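You operate a simulated robot arm through the tools that you are given. There is no shell and no other tool. Be economical: measure what you need, move in short steps, check, and stop when the job is done.

You run a simulated two-armed robot. Do the job below in one go: nothing can be reset, and whatever is moved stays where it is left.

TASK
Magnify to HIGH and bring the disc on the stage sharp.
Fine: ring light on with neither dark nor glare on the screen, four blocks show; clamps, dish and discs stay.

Only the result counts: the job must be done as asked and must still hold three seconds after the hand-in. Knocking over, shifting, dropping, spilling or breaking anything else fails it.

THE ROBOT
Two 7-joint arms with fingered hands on one trunk, on a base that drives. Base frame: it is fixed to the floor where the robot stands at the start and does not move with it; the origin is under the middle of the robot, x ahead of it, y to its left, z up; the surface under the hand at the start is at about z = 900. Lengths are in mm, angles in rad, forces in N, time in s.
The left shoulder is at the start at [20, 123, 1483], the right one opposite. With the tool pointing down near the work surface each hand reaches from about 100 to 320 mm from the robot's upright axis, wherever it stands, measured 20 degrees to its own side. Places, roughly: black clamp knob of the post [1000, 0, 1400]; knob marked magnify [700, 0, 1400]; large focus knob [800, 0, 1400]; microscope boom arm [1000, 100, 1400]; microscope focus block [800, 100, 1400]; microscope screen [700, 100, 1600]; silver lever with black tip [800, 0, 1500]; silver lever with yellow tip [900, 0, 1500]; small focus knob [800, 200, 1400]; small knob of the ring light [700, 0, 1300]; steel disc with blue band (4x4x2 cm) [500, 500, 900]; steel disc with green band (4x4x2 cm) [500, 500, 900]; steel disc with red band (4x4x2 cm) [700, 100, 1100]; steel disc with white band (4x4x2 cm) [500, 400, 900]; white button of the ring light [600, 100, 1300]. Payload 2.4 kg a hand.
The tool frame of a hand sits at the grasp point between the pads (the TCP): z along the fingers, y along the line on which they close. The tips reach 17 mm beyond it. Largest opening 88 mm; the body of the gripper starts 47 mm behind the TCP. The gripper is a hand of 3 fingers: y runs from the thumb to the fingers, the wrist lies at [0, 0, -165] in the tool frame.
Orientation is that of the tool frame in the base frame, as a unit quaternion [w, x, y, z]. With the fingers straight down and closing along the base's y, the tool's x points along the base's -x, its y along +y and its z along -z.

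THE INTERFACE
- The arms move only by the tool move_arm. It takes "left_increments", "right_increments" or both (then of equal length, played together; a hand with none holds still); each is one flat list of numbers, 6 for each row, row after row: the shift along the base's x, y, z in mm, then the turn, a rotation vector about the base's x, y, z in rad. In form: [dx, dy, dz, wx, wy, wz, dx, dy, dz, wx, wy, wz, ...]. A call has 1 to 10 rows; each row shifts and turns the commanded pose from where the row before left it. Each row takes 0.2 s and may step no farther than 50 mm and 0.15 rad from the row before; otherwise, the whole call is refused. A pose out of reach is approached as far as the arm can. The call stops where the force on the tool passes 40 N (or 10 N more than at its start, if that is more) or the arm is blocked; 0.2 s more then pass. In this call time passes only in rows, and 0.2 s behind the last. The reply holds the time, the measured pose of the TCP, the force on the tool along the base axes, the opening and the grip force, in the units named above and with some noise, with the torque about the TCP (base axes, N m) and any sound that the robot's microphone picked up.
- Cameras (640 x 400 px; columns grow to the right, rows downward): "scene" is now at [60.6, 13.2, 1940.9]; the picture's right is [0.17, -0.99, 0.00], its down [-0.71, -0.12, -0.69] and it looks along [0.68, 0.12, -0.72] (base axes); focal length 262 px, centre (320, 200). "left" rides on the left gripper at [-52, 4, -66] in its tool frame; the picture's right is [-0.08, -1.00, 0.00], its down [0.78, -0.07, -0.62] and it looks along [0.62, -0.05, 0.78] (tool axes); focal length 243 px, centre (320, 200). "right" rides on the right gripper at [52, 4, -66] in its tool frame; the picture's right is [-0.08, 1.00, 0.00], its down [-0.78, -0.07, -0.62] and it looks along [-0.62, -0.05, 0.78] (tool axes); focal length 243 px, centre (320, 200). There is no depth. A picture from a camera that has moved, and an enlarged one, comes with that camera's place and axes in the base frame and with its lens.
- capture(camera): a new picture of that camera. The clock stands still meanwhile.
- move_column(by): slides the trunk up (or, below 0, down) by that many mm; the arms and the scene camera ride with it, the base frame stays. It gives what a move gives, with no picture.
- roll_base(legs): drives the robot by 1 to 6 legs, each [ahead, left, turn to the left] in mm, mm and rad, along the robot's own axes; the way and the turn of a leg run together, so that a leg with both is an arc; at most 1500 mm and 3.142 rad a leg. The arms and the cameras ride along, it lands a little off, and it stops where it bumps. It gives what a move gives.
- move_fingers(finger1, finger2, thumb_bend, hand): sets how far each is bent, from 0 (flat) to 100 (curled in); at 30 the hand is open as for a grip, at 70 the pads meet at the TCP. One left out holds its place. A second passes; each finger stops where it meets its share of the squeeze, and holds until it gets a number again. It is the only way to open and close the hand. It gives what a move gives, with no picture; readings hold the bend of each and the force on the fingers (four entries, about 0 where the hand has none), thumb and palm.
- pan_tilt(pan, tilt): turns the head with the scene camera to pan (to the left, within 2.094 rad either way) and tilt (down, from -0.506 to 1.204), counted from straight ahead of the robot. It gives what a move gives.
- zoom(camera, box): a new picture of the part [left, top, right, bottom] of that camera's present view, enlarged. The clock stands still meanwhile.
- job_done(): hands the job in; it is judged then, once.

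Go step by step. Nothing tells you exact positions but the pictures and the camera data: compare them with the known pose of the tool, close in by small moves and look again before you grip or let go. The budget is 120 turns and 88 pictures, counting those below and the enlarged ones. Unless the task says otherwise, let go and move clear before handing in, and close with one line.

The tools are called after "Call:" as name(argument=value, ...) on one line, values as JSON. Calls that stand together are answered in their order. move_arm: Moves the arms, as the interface text tells. Its arguments: {"type":"object","properties":{"left_increments":{"type":"array","items":{"type":"number"}},"right_increments":{"type":"array","items":{"type":"number"}}},"required":[]} The other tools are called the same way: move_column (by) slides the trunk up or down; move_fingers (finger1, finger2, thumb_bend, hand) moves the fingers one by one; roll_base (legs) drives the base; pan_tilt (pan, tilt) turns the head that bears the scene camera; capture (camera) takes a picture; zoom (camera, box) takes an enlarged picture of a part of a camera's view; job_done () hands the job in.

At the start:

```text
time_s: 0.0
left_tool_pos: [304.2, 172.0, 1565.7]
left_tcp_rot: [0.0, 0.0, 1.0, 0.0]
left_ft_force: [0.1, -1.1, -0.3]
left_torque: [-0.02, -0.03, 0.0]
left_finger_gap: 87.9
left_grip_force: 0.0
left_shape: jaw
left_bend: [30.0, 30.0, 30.0]
left_finger forces: [0.0, 0.0, 0.0, 0.0, 0.0, 0.0]
right_tool_pos: [370.9, -154.7, 1612.5]
right_tcp_rot: [0.002, -0.001, 1.0, 0.0]
right_ft_force: [0.1, 0.0, -0.7]
right_torque: [0.01, 0.01, 0.06]
right_finger_gap: 87.8
right_grip_force: 0.0
right_shape: jaw
right_bend: [30.0, 30.0, 30.0]
right_finger forces: [0.1, 0.0, 0.0, 0.1, 0.0, 0.1]
trunk travel left (down, up): [-697.0, 133.0]
robot x, y, heading: [-5.0, 2.3, 0.003]
head pan, tilt: [0.168, 0.81]
```

scene: 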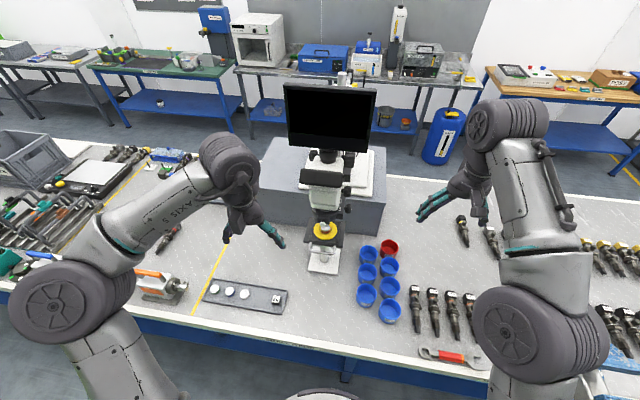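
right: 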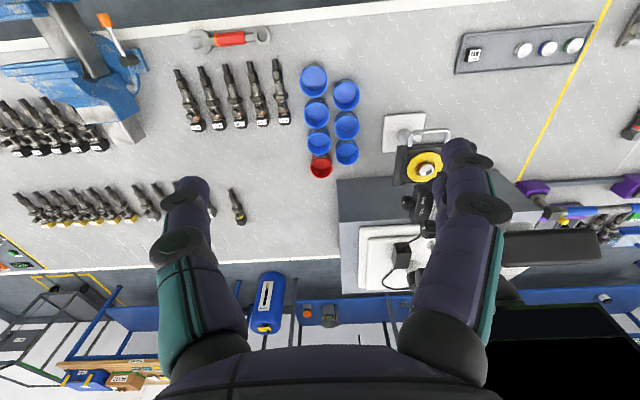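
left: 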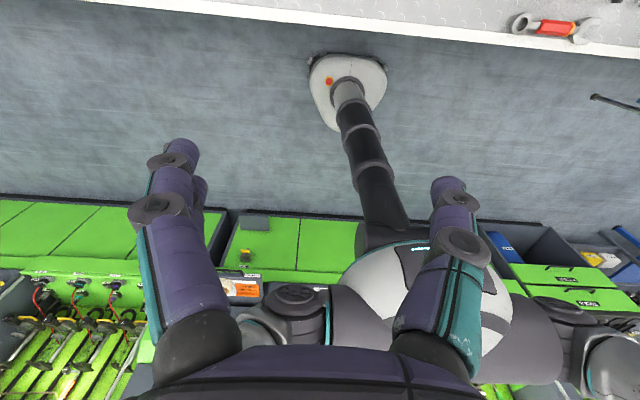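

I see the microscope ahead with a dark screen; I'll zoom in on it for detail.

Call:
zoom(camera="scene", box=[250, 70, 410, 290])

Call:
zoom(camera="right", box=[340, 90, 480, 300])

```text
1.82 times, centred on (330, 180) of scene
camera zoom: at [60.6, 13.2, 1940.9], right [0.17, -0.99, 0.0], down [-0.71, -0.12, -0.69], along [0.68, 0.12, -0.72], focal length 477 px, centre (302, 236)
```

zoom: 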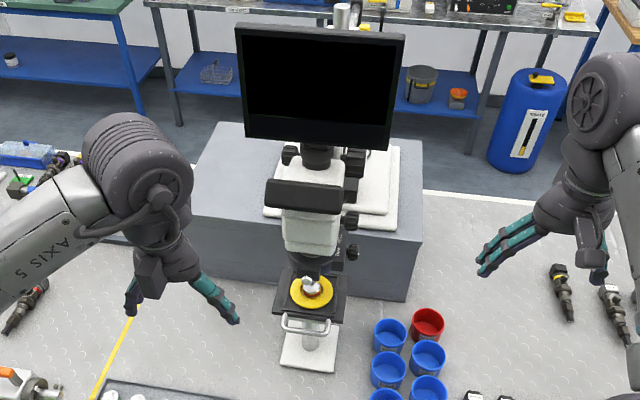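

```text
1.90 times, centred on (410, 195) of right
camera zoom: at [317.4, -150.4, 1678.3], right [0.08, 1.0, 0.0], down [0.78, -0.06, 0.62], along [0.62, -0.05, -0.78], focal length 462 px, centre (149, 210)
```

zoom: 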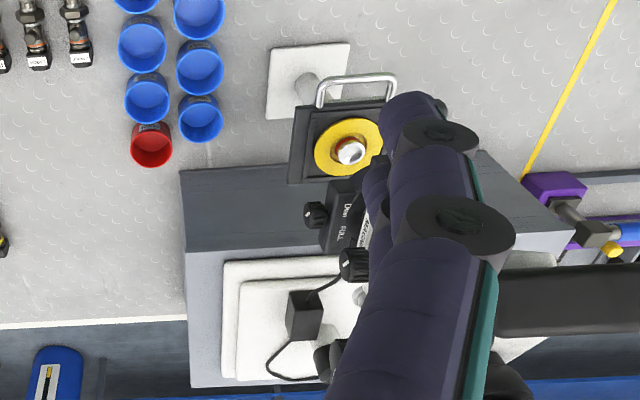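

Call:
pan_tilt(pan=0.05, tilt=0.65)

Call:
move_arm(right_increments=[0, -30, 0, 0.15, 0, 0, 0, -30, 0, 0.15, 0, 0, 0, -30, 0, 0.15, 0, 0, 0, -30, 0, 0.15, 0, 0, 0, -30, 0, 0.15, 0, 0, 0, -30, -20, 0.15, 0, 0, 0, -20, -30, 0.15, 0, 0, 0, 0, -30, 0.15, 0, 0, 0, 0, -30, 0.15, 0, 0, 0, 0, -30, 0.15, 0, 0])

Call:
capture(camera="scene")

Call:
capture(camera="right")

```text
time_s: 0.7
left_tool_pos: [302.8, 172.0, 1565.7]
left_tcp_rot: [0.0, 0.001, 1.0, 0.0]
left_ft_force: [0.0, -0.1, 1.0]
left_torque: [0.0, -0.03, -0.01]
left_finger_gap: 87.9
left_grip_force: 0.2
left_shape: jaw
left_bend: [30.0, 30.0, 30.0]
left_finger forces: [0.0, 0.0, 0.1, 0.1, 0.0, 0.0]
right_tool_pos: [370.0, -153.8, 1612.5]
right_tcp_rot: [0.002, -0.001, 1.0, -0.002]
right_ft_force: [0.3, -0.4, -0.3]
right_torque: [0.0, 0.02, 0.01]
right_finger_gap: 88.1
right_grip_force: 0.1
right_shape: jaw
right_bend: [30.0, 30.0, 30.0]
right_finger forces: [0.0, 0.0, 0.1, 0.0, 0.0, 0.0]
trunk travel left (down, up): [-697.0, 133.0]
robot x, y, heading: [-0.7, -1.6, -0.002]
head pan, tilt: [0.051, 0.649]
```

```text
time_s: 2.9
left_tool_pos: [303.2, 172.5, 1566.6]
left_tcp_rot: [0.001, 0.001, 1.0, 0.0]
left_ft_force: [-0.5, -1.0, 1.1]
left_torque: [-0.02, -0.03, -0.01]
left_finger_gap: 88.0
left_grip_force: 0.0
left_shape: jaw
left_bend: [30.0, 30.0, 30.0]
left_finger forces: [0.0, 0.0, 0.0, 0.1, 0.0, 0.0]
right_tool_pos: [312.2, -341.6, 1462.4]
right_tcp_rot: [0.002, 0.002, 0.748, 0.664]
right_ft_force: [-0.2, 0.1, -0.5]
right_torque: [-0.02, -0.02, 0.0]
right_finger_gap: 87.7
right_grip_force: 0.1
right_shape: jaw
right_bend: [30.0, 30.0, 30.0]
right_finger forces: [0.0, 0.0, 0.1, 0.0, 0.0, 0.1]
right hand out of reach, approached as far as the arm can: row 3, 4, 5, 6, 7
trunk travel left (down, up): [-697.0, 133.0]
robot x, y, heading: [-0.4, -0.2, -0.004]
head pan, tilt: [0.051, 0.649]
```

```text
82 pictures are left
camera scene: at [68.8, 3.7, 1954.3], right [0.05, -1.0, 0.0], down [-0.6, -0.03, -0.8], along [0.8, 0.04, -0.61], focal length 262 px, centre (320, 200)
```

scene: 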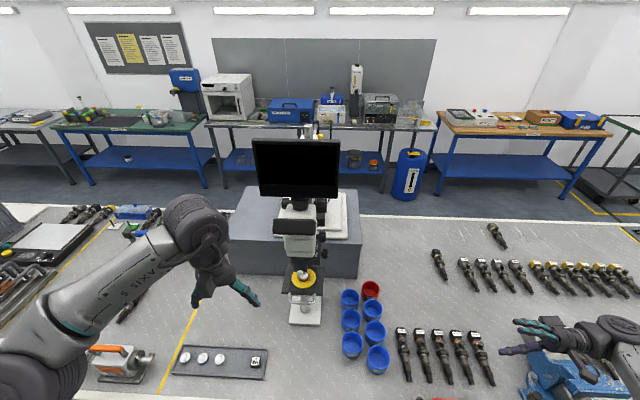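

```text
81 pictures are left
camera right: at [259.1, -406.7, 1474.8], right [0.08, 0.12, 0.99], down [0.78, -0.63, 0.01], along [0.62, 0.77, -0.15], focal length 243 px, centre (320, 200)
```

right: 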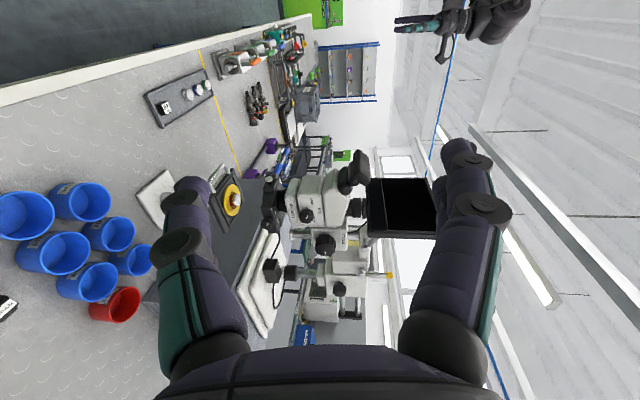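

The hand camera shows the microscope's right side (image right = up). Zoom in there.

Call:
zoom(camera="right", box=[190, 130, 450, 330])

Call:
zoom(camera="scene", box=[230, 130, 370, 340])

```text
2.00 times, centred on (320, 230) of right
camera zoom: at [259.1, -406.7, 1474.8], right [0.08, 0.12, 0.99], down [0.78, -0.63, 0.01], along [0.62, 0.77, -0.15], focal length 485 px, centre (320, 140)
```

zoom: 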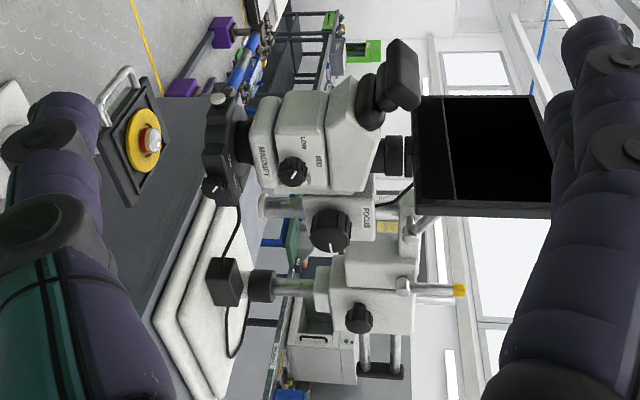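

```text
1.90 times, centred on (300, 235) of scene
camera zoom: at [68.8, 3.7, 1954.3], right [0.05, -1.0, 0.0], down [-0.6, -0.03, -0.8], along [0.8, 0.04, -0.61], focal length 500 px, centre (358, 133)
```

zoom: 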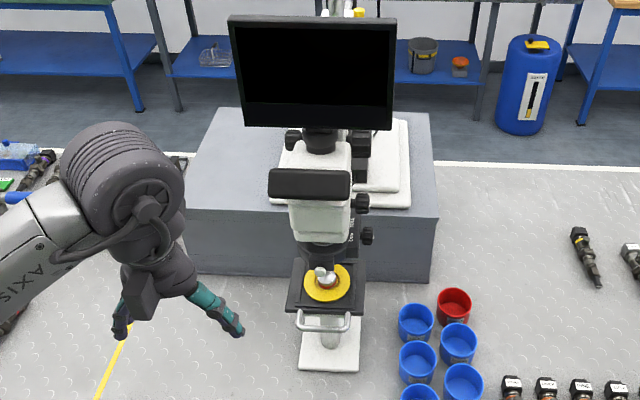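

Rough positions: magnify knob ≈[663,30,1350], focus knob ≈[771,30,1390], light knob ≈[683,18,1245]. I'll drive closer (ahead 150, right 80).

Call:
roll_base(legs=[[150, -80, 0]])

Call:
capture(camera="scene")

Call:
capture(camera="right")

```text
time_s: 4.3
left_tool_pos: [449.3, 91.8, 1566.7]
left_tcp_rot: [0.0, 0.001, 1.0, 0.0]
left_ft_force: [0.1, 0.0, -0.6]
left_torque: [0.05, -0.01, 0.03]
left_finger_gap: 87.8
left_grip_force: 0.0
left_shape: jaw
left_bend: [30.0, 30.0, 30.0]
left_finger forces: [0.0, 0.1, 0.1, 0.0, 0.0, 0.0]
right_tool_pos: [457.4, -422.0, 1462.9]
right_tcp_rot: [0.002, 0.002, 0.749, 0.663]
right_ft_force: [1.0, -0.4, -0.3]
right_torque: [0.0, 0.02, 0.01]
right_finger_gap: 87.8
right_grip_force: 0.0
right_shape: jaw
right_bend: [30.0, 30.0, 30.0]
right_finger forces: [0.0, 0.1, 0.1, 0.0, 0.1, 0.1]
trunk travel left (down, up): [-697.0, 133.0]
robot x, y, heading: [145.8, -79.5, 0.005]
head pan, tilt: [0.051, 0.649]
```

```text
78 pictures are left
camera scene: at [214.0, -75.5, 1954.3], right [0.05, -1.0, 0.0], down [-0.6, -0.03, -0.8], along [0.8, 0.04, -0.6], focal length 262 px, centre (320, 200)
```

scene: 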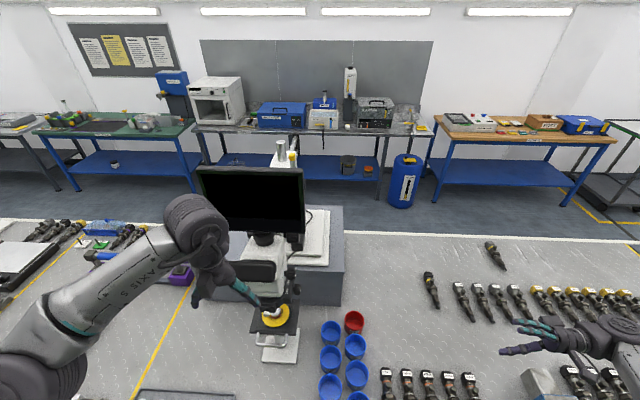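

```text
77 pictures are left
camera right: at [404.7, -485.8, 1475.2], right [0.08, 0.12, 0.99], down [0.78, -0.63, 0.01], along [0.62, 0.77, -0.15], focal length 243 px, centre (320, 200)
```

right: 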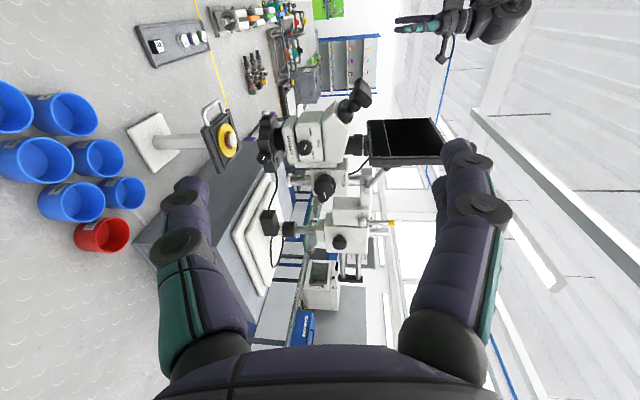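

Call:
zoom(camera="right", box=[230, 70, 390, 270])

Call:
zoom(camera="scene", box=[220, 220, 330, 370])

```text
2.00 times, centred on (310, 170) of right
camera zoom: at [404.7, -485.8, 1475.2], right [0.08, 0.12, 0.99], down [0.78, -0.63, 0.01], along [0.62, 0.77, -0.15], focal length 485 px, centre (340, 260)
```

zoom: 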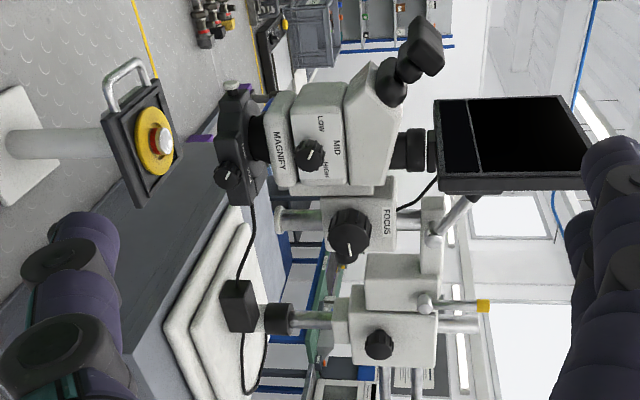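

```text
2.67 times, centred on (275, 295) of scene
camera zoom: at [214.0, -75.5, 1954.3], right [0.05, -1.0, 0.0], down [-0.6, -0.03, -0.8], along [0.8, 0.04, -0.6], focal length 700 px, centre (440, -53)
```

zoom: 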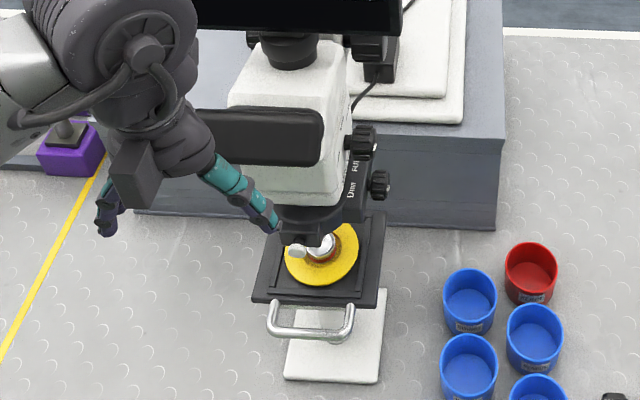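

Button of the ring light ≈[600,97,1247], facing the robot. I'll swing the left hand to point ahead with pads closed, and look with its camera.

Call:
move_fingers(hand="left", finger1=70, finger2=70, thumb_bend=70)

Call:
move_arm(left_increments=[-10, 0, -30, 0, -0.15, 0, -5, 0, -30, 0, -0.15, 0, 0, 0, -30, 0, -0.15, 0, 0, 0, -30, 0, -0.15, 0, 0, 0, -30, 0, -0.15, 0, 0, 0, -30, 0, -0.15, 0, 0, 0, -30, 0, -0.15, 0, 0, 0, -30, 0, -0.15, 0, 0, 0, -30, 0, -0.15, 0])

Call:
capture(camera="left")

Call:
capture(camera="scene")

```text
time_s: 5.3
left_tool_pos: [448.8, 91.9, 1566.5]
left_tcp_rot: [-0.001, 0.0, 1.0, 0.001]
left_ft_force: [-0.5, -0.1, 0.1]
left_torque: [-0.04, -0.01, 0.01]
left_finger_gap: 0.2
left_grip_force: 0.0
left_shape: fingers
left_bend: [70.0, 70.0, 70.0]
left_finger forces: [0.0, 0.0, 0.1, 0.0, 0.0, 0.0]
right_tool_pos: [456.9, -421.3, 1462.5]
right_tcp_rot: [0.001, 0.0, 0.749, 0.663]
right_ft_force: [-0.4, 0.4, -0.1]
right_torque: [0.0, 0.0, 0.02]
right_finger_gap: 88.2
right_grip_force: 0.1
right_shape: jaw
right_bend: [30.0, 30.0, 30.0]
right_finger forces: [0.1, 0.1, 0.0, 0.0, 0.0, 0.0]
trunk travel left (down, up): [-697.0, 133.0]
robot x, y, heading: [148.4, -77.2, -0.003]
head pan, tilt: [0.051, 0.649]
```

```text
time_s: 7.3
left_tool_pos: [496.3, 86.6, 1304.7]
left_tcp_rot: [0.625, -0.001, 0.781, -0.001]
left_ft_force: [-0.3, -0.7, 0.3]
left_torque: [-0.03, -0.02, 0.03]
left_finger_gap: 0.0
left_grip_force: 0.1
left_shape: fingers
left_bend: [70.0, 70.0, 70.0]
left_finger forces: [0.0, 0.0, 0.0, 0.1, 0.0, 0.0]
left hand out of reach, approached as far as the arm can: row 5, 6, 7
right_tool_pos: [457.9, -421.4, 1462.0]
right_tcp_rot: [0.002, 0.001, 0.749, 0.663]
right_ft_force: [0.4, -0.3, -0.6]
right_torque: [-0.02, 0.0, 0.01]
right_finger_gap: 87.9
right_grip_force: 0.0
right_shape: jaw
right_bend: [30.0, 30.0, 30.0]
right_finger forces: [0.0, 0.0, 0.1, 0.0, 0.0, 0.0]
trunk travel left (down, up): [-697.0, 133.0]
robot x, y, heading: [147.5, -76.7, -0.001]
head pan, tilt: [0.051, 0.649]
```

```text
74 pictures are left
camera left: at [444.2, 92.0, 1371.3], right [0.02, -1.0, 0.09], down [-0.78, -0.07, -0.63], along [0.63, -0.05, -0.78], focal length 243 px, centre (320, 200)
```

left: 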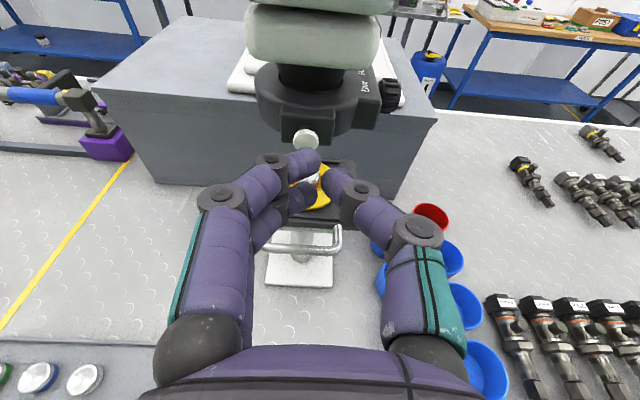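

```text
73 pictures are left
camera scene: at [214.3, -75.3, 1954.3], right [0.05, -1.0, 0.0], down [-0.6, -0.03, -0.8], along [0.8, 0.04, -0.61], focal length 262 px, centre (320, 200)
```

scene: 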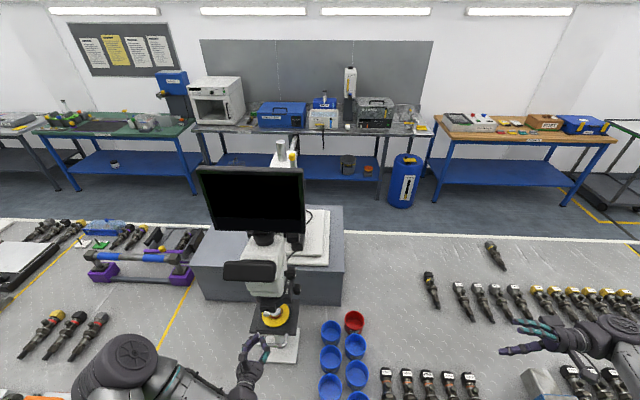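

Button from this view ≈[600,97,1251]. I approach in front of it.

Call:
move_arm(left_increments=[10, 5, -25, 0, 0, 0, 10, 5, -25, 0, 0, 0])

Call:
zoom(camera="left", box=[220, 60, 420, 240])

```text
time_s: 8.0
left_tool_pos: [517.2, 96.9, 1256.3]
left_tcp_rot: [0.625, 0.0, 0.781, -0.001]
left_ft_force: [-0.2, -0.1, 0.3]
left_torque: [0.01, 0.0, 0.01]
left_finger_gap: 0.0
left_grip_force: 0.1
left_shape: fingers
left_bend: [70.0, 70.0, 70.0]
left_finger forces: [0.0, 0.1, 0.1, 0.0, 0.0, 0.0]
right_tool_pos: [457.2, -421.9, 1462.2]
right_tcp_rot: [0.002, 0.001, 0.749, 0.663]
right_ft_force: [0.1, -0.4, 0.0]
right_torque: [-0.02, -0.02, -0.03]
right_finger_gap: 88.0
right_grip_force: 0.1
right_shape: jaw
right_bend: [30.0, 30.0, 30.0]
right_finger forces: [0.0, 0.0, 0.0, 0.0, 0.1, 0.0]
trunk travel left (down, up): [-697.0, 133.0]
robot x, y, heading: [149.1, -79.2, 0.001]
head pan, tilt: [0.051, 0.649]
```

```text
2.22 times, centred on (320, 150) of left
camera zoom: at [464.4, 102.7, 1320.5], right [0.02, -1.0, 0.08], down [-0.78, -0.07, -0.63], along [0.63, -0.05, -0.78], focal length 539 px, centre (320, 311)
```

zoom: 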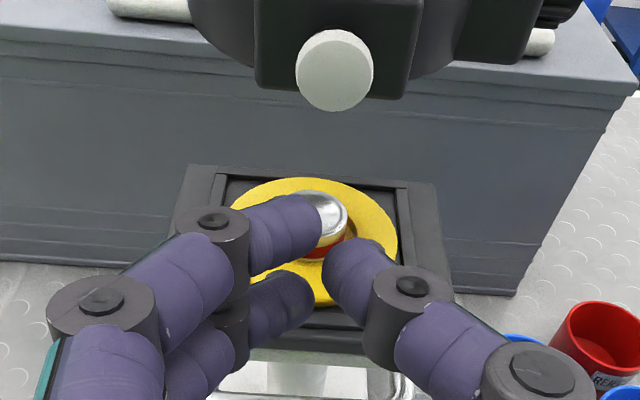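

Call:
move_arm(left_increments=[30, 0, -2, 0, 0, 0, 25, 0, -2, 0, 0, 0])

Call:
zoom(camera="left", box=[220, 60, 420, 240])

```text
time_s: 8.6
left_tool_pos: [572.7, 97.7, 1250.7]
left_tcp_rot: [0.624, 0.0, 0.781, -0.001]
left_ft_force: [0.3, -0.6, 0.3]
left_torque: [0.0, -0.01, 0.0]
left_finger_gap: 0.0
left_grip_force: 0.1
left_shape: fingers
left_bend: [70.0, 70.0, 70.0]
left_finger forces: [0.0, 0.0, 0.0, 0.0, 0.0, 0.0]
right_tool_pos: [458.0, -420.9, 1462.9]
right_tcp_rot: [0.001, 0.001, 0.749, 0.663]
right_ft_force: [-1.1, -0.3, -0.1]
right_torque: [-0.05, 0.01, 0.03]
right_finger_gap: 88.0
right_grip_force: 0.2
right_shape: jaw
right_bend: [30.0, 30.0, 30.0]
right_finger forces: [0.0, 0.1, 0.0, 0.1, 0.0, 0.0]
trunk travel left (down, up): [-697.0, 133.0]
robot x, y, heading: [142.8, -79.8, -0.001]
head pan, tilt: [0.051, 0.649]
```

```text
2.22 times, centred on (320, 150) of left
camera zoom: at [520.5, 101.9, 1317.1], right [0.02, -1.0, 0.08], down [-0.78, -0.07, -0.63], along [0.63, -0.05, -0.78], focal length 539 px, centre (320, 311)
```

zoom: 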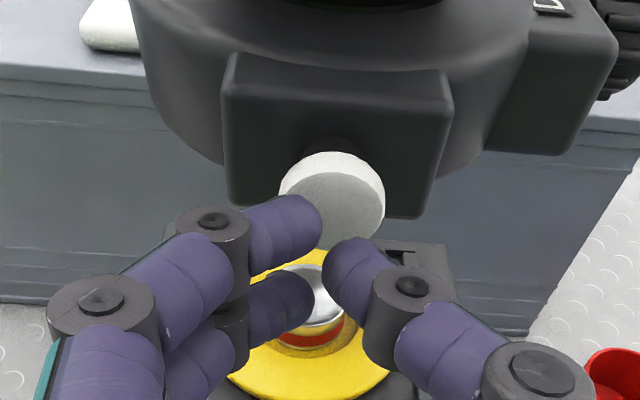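

Call:
move_arm(left_increments=[4, -2, 0, 0, 0, 0, 3, 0, 0, 0, 0, 0, 3, 0, 0, 0, 0, 0])

```text
time_s: 9.3
left_tool_pos: [582.9, 97.1, 1251.5]
left_tcp_rot: [0.625, -0.001, 0.78, 0.0]
left_ft_force: [-9.2, 2.3, -2.2]
left_torque: [0.01, 0.0, 0.03]
left_finger_gap: 0.1
left_grip_force: 4.0
left_shape: fingers
left_bend: [72.0, 70.0, 70.0]
left_finger forces: [7.6, 0.0, 0.0, 0.0, 1.3, 0.0]
right_tool_pos: [456.0, -420.4, 1464.6]
right_tcp_rot: [0.002, 0.0, 0.749, 0.662]
right_ft_force: [-0.6, 0.4, -0.2]
right_torque: [0.02, 0.01, 0.01]
right_finger_gap: 87.9
right_grip_force: 0.2
right_shape: jaw
right_bend: [30.0, 30.0, 30.0]
right_finger forces: [0.0, 0.1, 0.0, 0.0, 0.0, 0.1]
trunk travel left (down, up): [-697.0, 133.0]
robot x, y, heading: [143.2, -83.1, 0.0]
head pan, tilt: [0.051, 0.649]
heard: click
```

Click heard with 9 N contact. I back off and look at the screen.

Call:
move_arm(left_increments=[-30, 0, 0, 0, 0, 0, -40, 0, 0, 0, 0, 0])

Call:
zoom(camera="scene", box=[180, 150, 340, 250])

```text
time_s: 9.9
left_tool_pos: [513.5, 95.5, 1252.2]
left_tcp_rot: [0.625, 0.0, 0.78, 0.0]
left_ft_force: [-0.5, 0.2, 0.0]
left_torque: [-0.01, -0.03, 0.02]
left_finger_gap: 0.0
left_grip_force: 0.0
left_shape: fingers
left_bend: [70.0, 70.0, 70.0]
left_finger forces: [0.0, 0.0, 0.0, 0.0, 0.0, 0.1]
right_tool_pos: [456.7, -420.5, 1463.6]
right_tcp_rot: [0.001, 0.0, 0.749, 0.662]
right_ft_force: [-0.1, 0.1, -0.3]
right_torque: [-0.04, 0.04, -0.01]
right_finger_gap: 87.7
right_grip_force: 0.1
right_shape: jaw
right_bend: [30.0, 30.0, 30.0]
right_finger forces: [0.0, 0.1, 0.0, 0.0, 0.0, 0.0]
trunk travel left (down, up): [-697.0, 133.0]
robot x, y, heading: [144.9, -78.6, -0.003]
head pan, tilt: [0.051, 0.649]
```

```text
4.00 times, centred on (260, 200) of scene
camera zoom: at [212.5, -75.1, 1954.4], right [0.05, -1.0, 0.0], down [-0.6, -0.03, -0.8], along [0.8, 0.04, -0.6], focal length 1049 px, centre (560, 200)
```

zoom: 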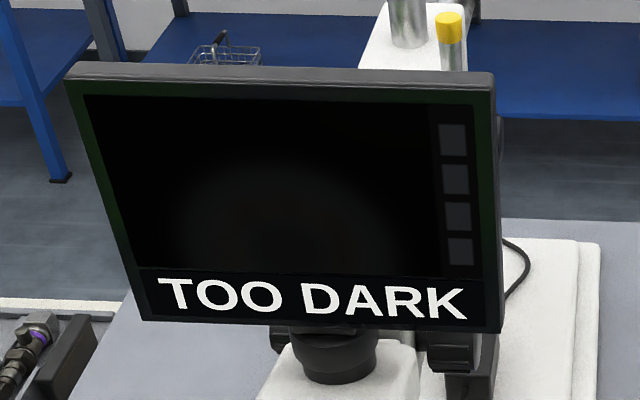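

Light is on but too dark; four blocks on the screen are the sharpness/level blocks. Next the right hand goes near the magnify knob to see its pointer.

Call:
move_arm(right_increments=[23, 39, -12, 0.04, 0, 0, 23, 39, -12, 0.04, 0, 0, 23, 39, -12, 0.04, 0, 0, 23, 39, -12, 0, 0, 0, 23, 39, -12, 0, 0, 0, 23, 39, -12, 0, 0, 0, 23, 39, -12, 0, 0, 0, 23, 39, -14, 0, 0, 0, 23, 39, -14, 0, 0, 0])

Call:
capture(camera="right")

Call:
capture(camera="scene")

```text
time_s: 11.9
left_tool_pos: [514.4, 96.1, 1251.1]
left_tcp_rot: [0.625, 0.0, 0.781, 0.0]
left_ft_force: [-0.1, -0.2, 0.2]
left_torque: [-0.02, -0.01, 0.01]
left_finger_gap: 0.2
left_grip_force: 0.0
left_shape: fingers
left_bend: [70.0, 70.0, 70.0]
left_finger forces: [0.0, 0.0, 0.0, 0.1, 0.0, 0.0]
right_tool_pos: [614.7, -90.8, 1369.7]
right_tcp_rot: [0.002, 0.0, 0.708, 0.707]
right_ft_force: [-0.3, 0.0, -0.3]
right_torque: [0.0, -0.01, 0.01]
right_finger_gap: 87.7
right_grip_force: 0.1
right_shape: jaw
right_bend: [30.0, 30.0, 30.0]
right_finger forces: [0.1, 0.0, 0.0, 0.0, 0.0, 0.1]
right hand out of reach, approached as far as the arm can: row 7, 8, 9
trunk travel left (down, up): [-697.0, 133.0]
robot x, y, heading: [143.9, -78.1, -0.001]
head pan, tilt: [0.051, 0.649]
```

```text
69 pictures are left
camera right: at [561.3, -156.3, 1373.8], right [0.08, 0.0, 1.0], down [0.78, -0.62, -0.06], along [0.62, 0.78, -0.05], focal length 243 px, centre (320, 200)
```

right: 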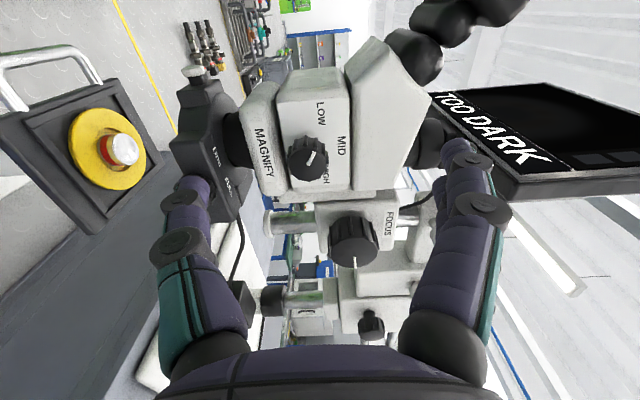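

```text
68 pictures are left
camera scene: at [214.2, -74.8, 1954.3], right [0.05, -1.0, 0.0], down [-0.6, -0.03, -0.8], along [0.8, 0.04, -0.6], focal length 262 px, centre (320, 200)
```

scene: 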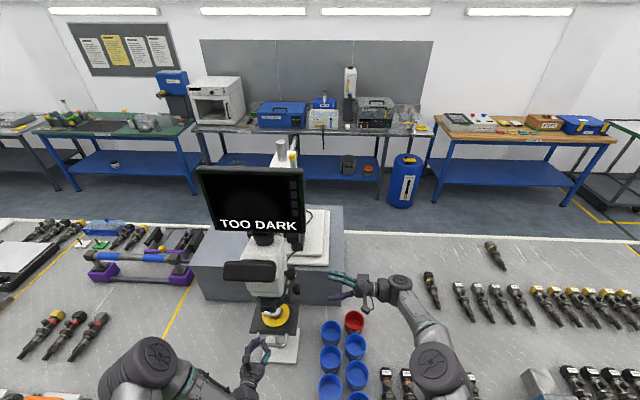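

The right hand runs out of reach at x≈615, so I tuck the left hand away, lower the trunk and drive a bit nearer.

Call:
move_arm(left_increments=[-15, 10, 30, 0, 0.15, 0, -15, 10, 30, 0, 0.15, 0, -15, 10, 30, 0, 0.15, 0, -15, 15, 30, 0, 0.15, 0, -10, 15, 30, 0, 0.15, 0, -10, 15, 30, 0, 0.15, 0, -10, 15, 30, 0, 0.15, 0, -10, 15, 30, 0, 0.15, 0, -10, 15, 30, 0, 0.15, 0, -10, 15, 20, 0, 0.15, 0])

Call:
roll_base(legs=[[60, 0, 0]])

Call:
capture(camera="left")

```text
time_s: 14.2
left_tool_pos: [407.2, 231.7, 1538.4]
left_tcp_rot: [-0.076, 0.001, 0.997, 0.0]
left_ft_force: [-0.5, -0.6, 0.1]
left_torque: [0.01, -0.01, -0.03]
left_finger_gap: 0.3
left_grip_force: 0.1
left_shape: fingers
left_bend: [70.0, 70.0, 70.0]
left_finger forces: [0.0, 0.1, 0.0, 0.0, 0.0, 0.0]
left hand out of reach, approached as far as the arm can: row 3
right_tool_pos: [614.9, -90.5, 1369.7]
right_tcp_rot: [0.002, 0.0, 0.709, 0.706]
right_ft_force: [0.8, -0.1, -0.4]
right_torque: [-0.04, -0.01, -0.01]
right_finger_gap: 88.0
right_grip_force: 0.1
right_shape: jaw
right_bend: [30.0, 30.0, 30.0]
right_finger forces: [0.0, 0.0, 0.1, 0.0, 0.1, 0.0]
trunk travel left (down, up): [-697.0, 133.0]
robot x, y, heading: [147.3, -78.3, 0.002]
head pan, tilt: [0.051, 0.649]
```

```text
time_s: 15.0
left_tool_pos: [429.8, 230.5, 1537.1]
left_tcp_rot: [-0.077, 0.0, 0.997, 0.001]
left_ft_force: [0.4, 0.5, 0.0]
left_torque: [-0.01, 0.05, 0.01]
left_finger_gap: 0.1
left_grip_force: 0.0
left_shape: fingers
left_bend: [70.0, 70.0, 70.0]
left_finger forces: [0.1, 0.0, 0.0, 0.1, 0.0, 0.1]
right_tool_pos: [635.9, -91.4, 1368.8]
right_tcp_rot: [0.001, 0.002, 0.709, 0.706]
right_ft_force: [0.2, -0.5, 0.0]
right_torque: [0.02, 0.0, 0.03]
right_finger_gap: 88.0
right_grip_force: 0.1
right_shape: jaw
right_bend: [30.0, 30.0, 30.0]
right_finger forces: [0.0, 0.0, 0.0, 0.0, 0.0, 0.0]
trunk travel left (down, up): [-697.0, 133.0]
robot x, y, heading: [163.6, -78.0, -0.002]
head pan, tilt: [0.051, 0.649]
stopped in leg 1: the robot was blocked; the commanded pose is now the measured one
```

```text
67 pictures are left
camera left: at [491.3, 235.8, 1594.6], right [0.08, -1.0, -0.01], down [-0.68, -0.07, 0.73], along [-0.73, -0.05, -0.68], focal length 243 px, centre (320, 200)
```

left: 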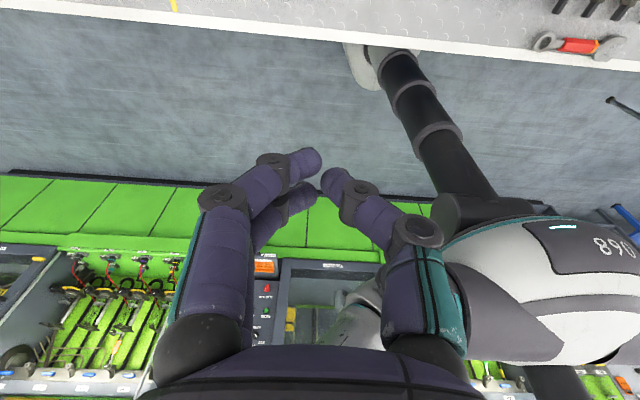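

The base is blocked at x≈164 by the bench, so I gain reach by turning the robot left (brings the right shoulder forward). First I pull the right hand back.

Call:
move_arm(right_increments=[-35, -35, 0, 0, 0, 0, -35, -35, 0, 0, 0, 0, -35, -35, 0, 0, 0, 0, -35, -35, 0, 0, 0, 0, -35, -35, 0, 0, 0, 0, -20, -35, 0, 0, 0, 0])

Call:
roll_base(legs=[[-15, 0, 0], [0, 0, 0.6]])

Call:
capture(camera="scene")

```text
time_s: 16.4
left_tool_pos: [424.5, 230.1, 1538.5]
left_tcp_rot: [-0.074, 0.0, 0.997, -0.001]
left_ft_force: [-0.2, -0.5, 0.2]
left_torque: [-0.02, 0.03, 0.02]
left_finger_gap: 0.0
left_grip_force: 0.0
left_shape: fingers
left_bend: [70.0, 70.0, 70.0]
left_finger forces: [0.0, 0.1, 0.0, 0.0, 0.0, 0.0]
right_tool_pos: [436.7, -301.9, 1370.0]
right_tcp_rot: [0.001, 0.001, 0.708, 0.706]
right_ft_force: [-0.1, -0.7, -0.1]
right_torque: [-0.01, 0.0, -0.02]
right_finger_gap: 87.9
right_grip_force: 0.0
right_shape: jaw
right_bend: [30.0, 30.0, 30.0]
right_finger forces: [0.1, 0.1, 0.1, 0.1, 0.1, 0.0]
trunk travel left (down, up): [-697.0, 133.0]
robot x, y, heading: [166.7, -76.8, 0.004]
head pan, tilt: [0.051, 0.649]
```

```text
time_s: 18.8
left_tool_pos: [185.5, 325.7, 1537.8]
left_tcp_rot: [-0.072, -0.295, 0.952, -0.022]
left_ft_force: [-0.7, -0.3, 0.3]
left_torque: [0.02, -0.02, -0.03]
left_finger_gap: 0.1
left_grip_force: 0.0
left_shape: fingers
left_bend: [70.0, 70.0, 70.0]
left_finger forces: [0.1, 0.0, 0.0, 0.0, 0.0, 0.0]
right_tool_pos: [499.2, -105.3, 1370.4]
right_tcp_rot: [-0.208, -0.21, 0.676, 0.675]
right_ft_force: [0.0, 0.2, -0.4]
right_torque: [0.04, -0.01, 0.01]
right_finger_gap: 87.7
right_grip_force: 0.1
right_shape: jaw
right_bend: [30.0, 30.0, 30.0]
right_finger forces: [0.0, 0.1, 0.0, 0.0, 0.1, 0.0]
trunk travel left (down, up): [-697.0, 133.0]
robot x, y, heading: [147.0, -78.7, 0.606]
head pan, tilt: [0.051, 0.649]
```

```text
66 pictures are left
camera scene: at [201.5, -38.0, 1954.3], right [0.61, -0.79, 0.0], down [-0.48, -0.37, -0.8], along [0.63, 0.48, -0.6], focal length 262 px, centre (320, 200)
```

scene: 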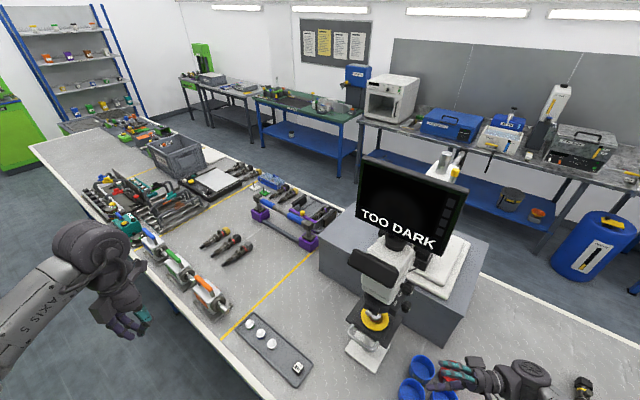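

Call:
move_column(by=-100)

Call:
pan_tilt(pan=-0.5, tilt=0.6)

Call:
move_arm(right_increments=[5, 0, 10, 0, 0, -0.143, 5, 0, 10, 0, 0, -0.143, 5, 0, 10, 0, 0, -0.143, 5, 0, 10, 0, 0, -0.143, 10, 0, 10, 0, 0, -0.143, 10, 0, 10, 0, 0, -0.143, 10, 5, 10, 0, 0, -0.143, 10, 5, 10, 0, 0, -0.143, 15, 5, 0, 0, 0, -0.143])

Call:
capture(camera="right")

Call:
capture(camera="scene")

```text
time_s: 20.2
left_tool_pos: [188.0, 326.3, 1438.0]
left_tcp_rot: [-0.072, -0.296, 0.952, -0.023]
left_ft_force: [-0.9, 0.0, 0.1]
left_torque: [0.01, -0.02, -0.02]
left_finger_gap: 0.0
left_grip_force: 0.0
left_shape: fingers
left_bend: [70.0, 70.0, 70.0]
left_finger forces: [0.1, 0.1, 0.1, 0.0, 0.0, 0.0]
right_tool_pos: [499.2, -104.9, 1270.8]
right_tcp_rot: [-0.208, -0.211, 0.677, 0.674]
right_ft_force: [1.1, 0.1, -0.1]
right_torque: [0.01, -0.02, -0.03]
right_finger_gap: 88.2
right_grip_force: 0.0
right_shape: jaw
right_bend: [30.0, 30.0, 30.0]
right_finger forces: [0.0, 0.1, 0.0, 0.0, 0.0, 0.1]
trunk travel left (down, up): [-597.0, 233.0]
robot x, y, heading: [149.2, -78.4, 0.605]
head pan, tilt: [0.051, 0.649]
```

```text
time_s: 21.1
left_tool_pos: [188.4, 324.8, 1438.9]
left_tcp_rot: [-0.071, -0.296, 0.952, -0.022]
left_ft_force: [-0.3, -0.2, 0.6]
left_torque: [-0.03, -0.01, -0.02]
left_finger_gap: 0.0
left_grip_force: 0.1
left_shape: fingers
left_bend: [70.0, 70.0, 70.0]
left_finger forces: [0.0, 0.0, 0.1, 0.0, 0.0, 0.0]
right_tool_pos: [499.9, -105.8, 1270.4]
right_tcp_rot: [-0.208, -0.21, 0.676, 0.675]
right_ft_force: [0.1, -1.2, -0.4]
right_torque: [0.03, 0.01, -0.03]
right_finger_gap: 87.9
right_grip_force: 0.0
right_shape: jaw
right_bend: [30.0, 30.0, 30.0]
right_finger forces: [0.0, 0.0, 0.0, 0.0, 0.0, 0.0]
trunk travel left (down, up): [-597.0, 233.0]
robot x, y, heading: [149.9, -76.9, 0.602]
head pan, tilt: [-0.499, 0.6]
```

```text
time_s: 23.1
left_tool_pos: [188.3, 325.6, 1437.0]
left_tcp_rot: [-0.072, -0.296, 0.952, -0.022]
left_ft_force: [0.5, 0.0, -0.4]
left_torque: [0.0, 0.02, -0.03]
left_finger_gap: 0.0
left_grip_force: 0.1
left_shape: fingers
left_bend: [70.0, 70.0, 70.0]
left_finger forces: [0.1, 0.0, 0.0, 0.1, 0.1, 0.1]
right_tool_pos: [572.9, -90.8, 1351.6]
right_tcp_rot: [0.239, 0.238, 0.667, 0.664]
right_ft_force: [-0.5, 0.5, 0.3]
right_torque: [-0.02, 0.01, 0.01]
right_finger_gap: 87.9
right_grip_force: 0.2
right_shape: jaw
right_bend: [30.0, 30.0, 30.0]
right_finger forces: [0.1, 0.0, 0.0, 0.0, 0.1, 0.0]
trunk travel left (down, up): [-597.0, 233.0]
robot x, y, heading: [147.7, -80.6, 0.604]
head pan, tilt: [-0.499, 0.6]
```

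```text
65 pictures are left
camera right: at [491.0, -108.3, 1357.4], right [0.07, -0.05, 1.0], down [0.21, -0.98, -0.06], along [0.98, 0.21, -0.05], focal length 243 px, centre (320, 200)
```

right: 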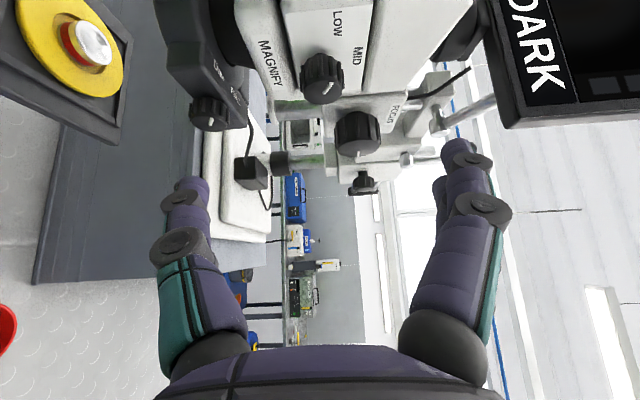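

```text
64 pictures are left
camera scene: at [221.1, -81.2, 1858.6], right [0.1, -0.99, 0.0], down [-0.56, -0.06, -0.82], along [0.82, 0.09, -0.57], focal length 262 px, centre (320, 200)
```

scene: 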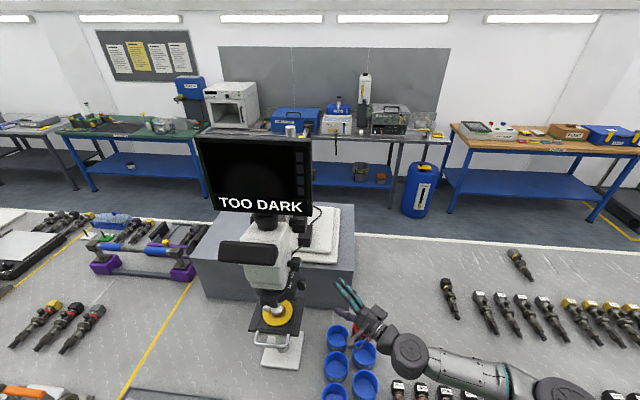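

Call:
zoom(camera="right", box=[180, 0, 440, 200])

```text
2.00 times, centred on (310, 100) of right
camera zoom: at [491.0, -108.3, 1357.4], right [0.07, -0.05, 1.0], down [0.21, -0.98, -0.06], along [0.98, 0.21, -0.05], focal length 485 px, centre (340, 400)
```

zoom: 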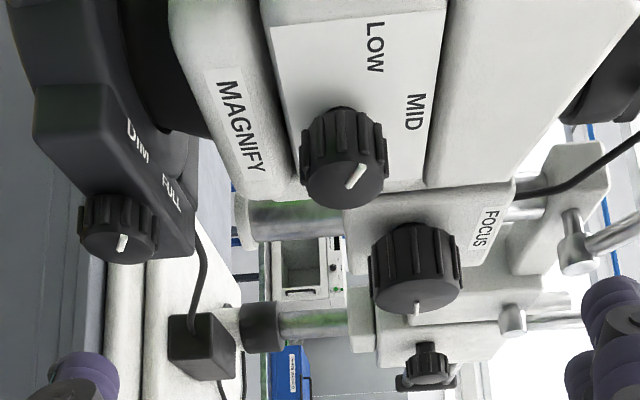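

Pointer stands at LOW; MID is up, HIGH on the far side, so I need about +130° about +y. I align the hand with the knob axis in front of the magnify knob.

Call:
move_arm(right_increments=[18, 5, 0, 0, 0, 0.14, 18, 5, 0, 0, 0, 0.14, 18, 5, 0, 0, 0, 0.14, 18, 5, 0, 0, 0, 0.14, 19, 6, 2, 0, 0, 0.13])

Call:
capture(camera="right")

```text
time_s: 24.3
left_tool_pos: [188.5, 326.7, 1437.7]
left_tcp_rot: [-0.073, -0.296, 0.952, -0.022]
left_ft_force: [0.6, 0.9, -0.7]
left_torque: [-0.01, -0.02, -0.01]
left_finger_gap: 0.0
left_grip_force: 0.1
left_shape: fingers
left_bend: [70.0, 70.0, 70.0]
left_finger forces: [0.0, 0.0, 0.1, 0.0, 0.0, 0.1]
right_tool_pos: [628.3, -66.8, 1330.1]
right_tcp_rot: [0.012, 0.042, 0.744, 0.667]
right_ft_force: [-0.1, 0.3, 0.5]
right_torque: [0.01, -0.02, 0.01]
right_finger_gap: 87.9
right_grip_force: 0.0
right_shape: jaw
right_bend: [30.0, 30.0, 30.0]
right_finger forces: [0.0, 0.0, 0.1, 0.0, 0.0, 0.1]
right hand out of reach, approached as far as the arm can: row 2, 3, 4
trunk travel left (down, up): [-597.0, 233.0]
robot x, y, heading: [147.3, -79.5, 0.601]
head pan, tilt: [-0.499, 0.6]
```

```text
62 pictures are left
camera right: at [571.6, -127.7, 1345.3], right [0.13, 0.1, 0.99], down [0.73, -0.68, -0.03], along [0.67, 0.72, -0.16], focal length 243 px, centre (320, 200)
```

right: 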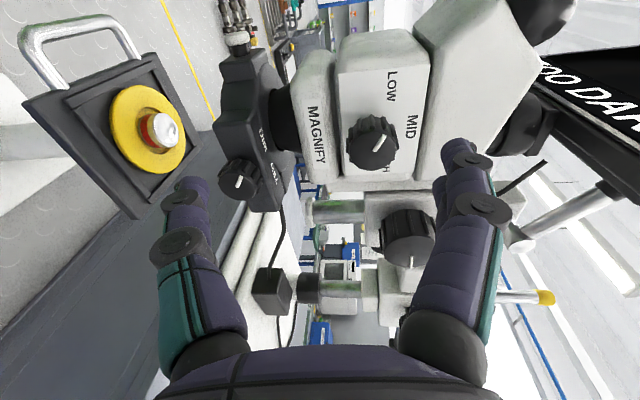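

Call:
move_arm(right_increments=[12, 10, 12, 0.05, 0, 0, 12, 10, 12, 0.05, 0, 0, 12, 10, 0, 0, 0, 0])

```text
time_s: 25.1
left_tool_pos: [187.1, 325.6, 1438.3]
left_tcp_rot: [-0.072, -0.296, 0.952, -0.022]
left_ft_force: [1.3, -0.5, -0.4]
left_torque: [0.0, -0.02, -0.01]
left_finger_gap: 0.0
left_grip_force: 0.1
left_shape: fingers
left_bend: [70.0, 70.0, 70.0]
left_finger forces: [0.0, 0.0, 0.1, 0.0, 0.0, 0.0]
right_tool_pos: [664.0, -38.1, 1357.1]
right_tcp_rot: [0.01, 0.042, 0.71, 0.703]
right_ft_force: [0.3, 1.0, -0.3]
right_torque: [-0.01, -0.04, -0.03]
right_finger_gap: 87.9
right_grip_force: 0.0
right_shape: jaw
right_bend: [30.0, 30.0, 30.0]
right_finger forces: [0.0, 0.0, 0.0, 0.0, 0.0, 0.0]
trunk travel left (down, up): [-597.0, 233.0]
robot x, y, heading: [148.2, -81.9, 0.605]
head pan, tilt: [-0.499, 0.6]
```

Call:
move_arm(right_increments=[0, 0, 0, 0, -0.15, 0, 0, 0, 0, 0, -0.15, 0, 0, 0, 0, 0, -0.15, 0, 0, 0, 0, 0, -0.15, 0, 0, 0, 0, 0, -0.15, 0, 0, 0, 0, 0, -0.15, 0, 0, 0, 0, 0, -0.15, 0])

Call:
capture(camera="right")

```text
time_s: 26.7
left_tool_pos: [187.8, 325.0, 1438.0]
left_tcp_rot: [-0.071, -0.296, 0.952, -0.022]
left_ft_force: [0.5, -0.3, 0.2]
left_torque: [-0.03, 0.03, -0.02]
left_finger_gap: 0.1
left_grip_force: 0.1
left_shape: fingers
left_bend: [70.0, 70.0, 70.0]
left_finger forces: [0.0, 0.0, 0.1, 0.0, 0.0, 0.1]
right_tool_pos: [663.6, -36.9, 1355.7]
right_tcp_rot: [0.366, -0.317, 0.609, 0.629]
right_ft_force: [-0.5, 0.3, 0.0]
right_torque: [-0.03, -0.02, 0.03]
right_finger_gap: 88.1
right_grip_force: 0.0
right_shape: jaw
right_bend: [30.0, 30.0, 30.0]
right_finger forces: [0.0, 0.0, 0.0, 0.1, 0.0, 0.0]
trunk travel left (down, up): [-597.0, 233.0]
robot x, y, heading: [150.0, -82.2, 0.602]
head pan, tilt: [-0.499, 0.6]
```

```text
61 pictures are left
camera right: at [627.9, -99.4, 1310.4], right [-0.8, 0.0, 0.61], down [0.44, -0.68, 0.59], along [0.41, 0.74, 0.54], focal length 243 px, centre (320, 200)
```

right: 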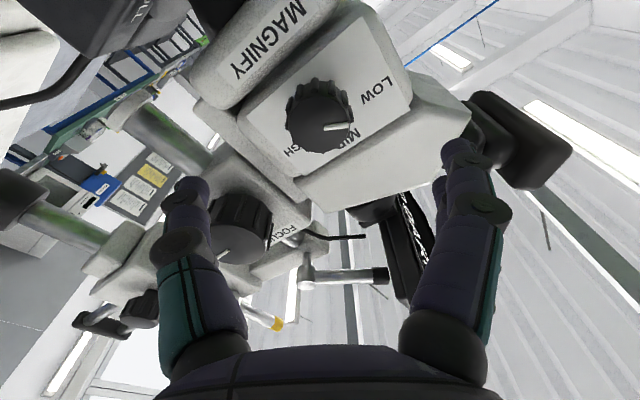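

Aligned with the knob axis within a couple of mm. Approach over the knob to y≈28.

Call:
move_arm(right_increments=[-1, 25, -1, 0, 0, 0, 0, 20, 0, 0, 0, 0.03, 0, 12, 0, 0, 0, 0.03, 0, 8, 0, 0, 0, 0])

Call:
capture(camera="right")

```text
time_s: 27.7
left_tool_pos: [187.0, 326.1, 1437.7]
left_tcp_rot: [-0.072, -0.295, 0.952, -0.022]
left_ft_force: [-1.0, 0.2, -0.1]
left_torque: [-0.02, -0.02, 0.01]
left_finger_gap: 0.0
left_grip_force: 0.0
left_shape: fingers
left_bend: [70.0, 70.0, 70.0]
left_finger forces: [0.0, 0.0, 0.0, 0.1, 0.0, 0.0]
right_tool_pos: [662.7, 27.0, 1355.7]
right_tcp_rot: [0.344, -0.334, 0.599, 0.641]
right_ft_force: [0.0, -0.1, -0.9]
right_torque: [0.0, -0.01, -0.04]
right_finger_gap: 87.7
right_grip_force: 0.0
right_shape: jaw
right_bend: [30.0, 30.0, 30.0]
right_finger forces: [0.0, 0.0, 0.1, 0.0, 0.0, 0.0]
trunk travel left (down, up): [-597.0, 233.0]
robot x, y, heading: [149.3, -80.0, 0.604]
head pan, tilt: [-0.499, 0.6]
```

```text
60 pictures are left
camera right: at [630.8, -35.7, 1310.3], right [-0.79, -0.05, 0.61], down [0.49, -0.65, 0.59], along [0.37, 0.76, 0.54], focal length 243 px, centre (320, 200)
```

right: 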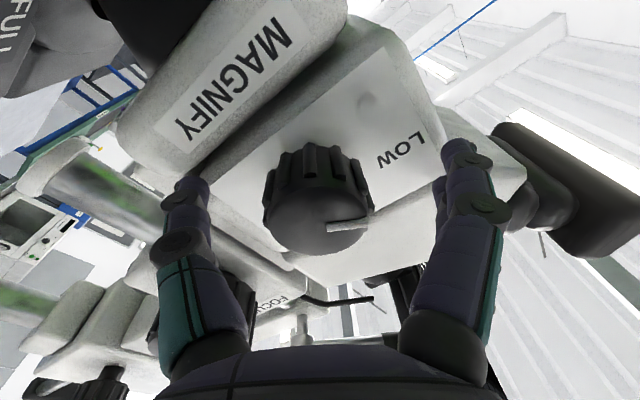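

Call:
move_fingers(hand="right", finger1=60, finger2=60, thumb_bend=60)

Call:
capture(camera="right")

```text
time_s: 28.7
left_tool_pos: [188.6, 323.1, 1437.8]
left_tcp_rot: [-0.072, -0.296, 0.952, -0.023]
left_ft_force: [0.7, -0.5, 0.6]
left_torque: [0.04, -0.01, -0.02]
left_finger_gap: 0.0
left_grip_force: 0.0
left_shape: fingers
left_bend: [70.0, 70.0, 70.0]
left_finger forces: [0.0, 0.1, 0.0, 0.1, 0.0, 0.1]
right_tool_pos: [662.9, 25.3, 1355.6]
right_tcp_rot: [0.345, -0.333, 0.6, 0.641]
right_ft_force: [2.2, -6.8, -1.8]
right_torque: [-0.14, 0.0, -0.23]
right_finger_gap: 24.2
right_grip_force: 6.3
right_shape: fingers
right_bend: [58.0, 59.0, 59.0]
right_finger forces: [0.6, 0.5, 0.0, 0.1, 10.4, 0.0]
trunk travel left (down, up): [-597.0, 233.0]
robot x, y, heading: [149.9, -79.8, 0.603]
head pan, tilt: [-0.499, 0.6]
```

```text
59 pictures are left
camera right: at [631.4, -38.2, 1310.0], right [-0.79, -0.05, 0.61], down [0.49, -0.65, 0.58], along [0.37, 0.76, 0.54], focal length 243 px, centre (320, 200)
```

right: 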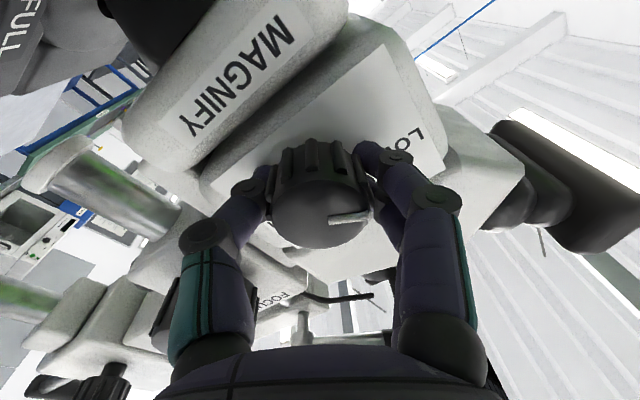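

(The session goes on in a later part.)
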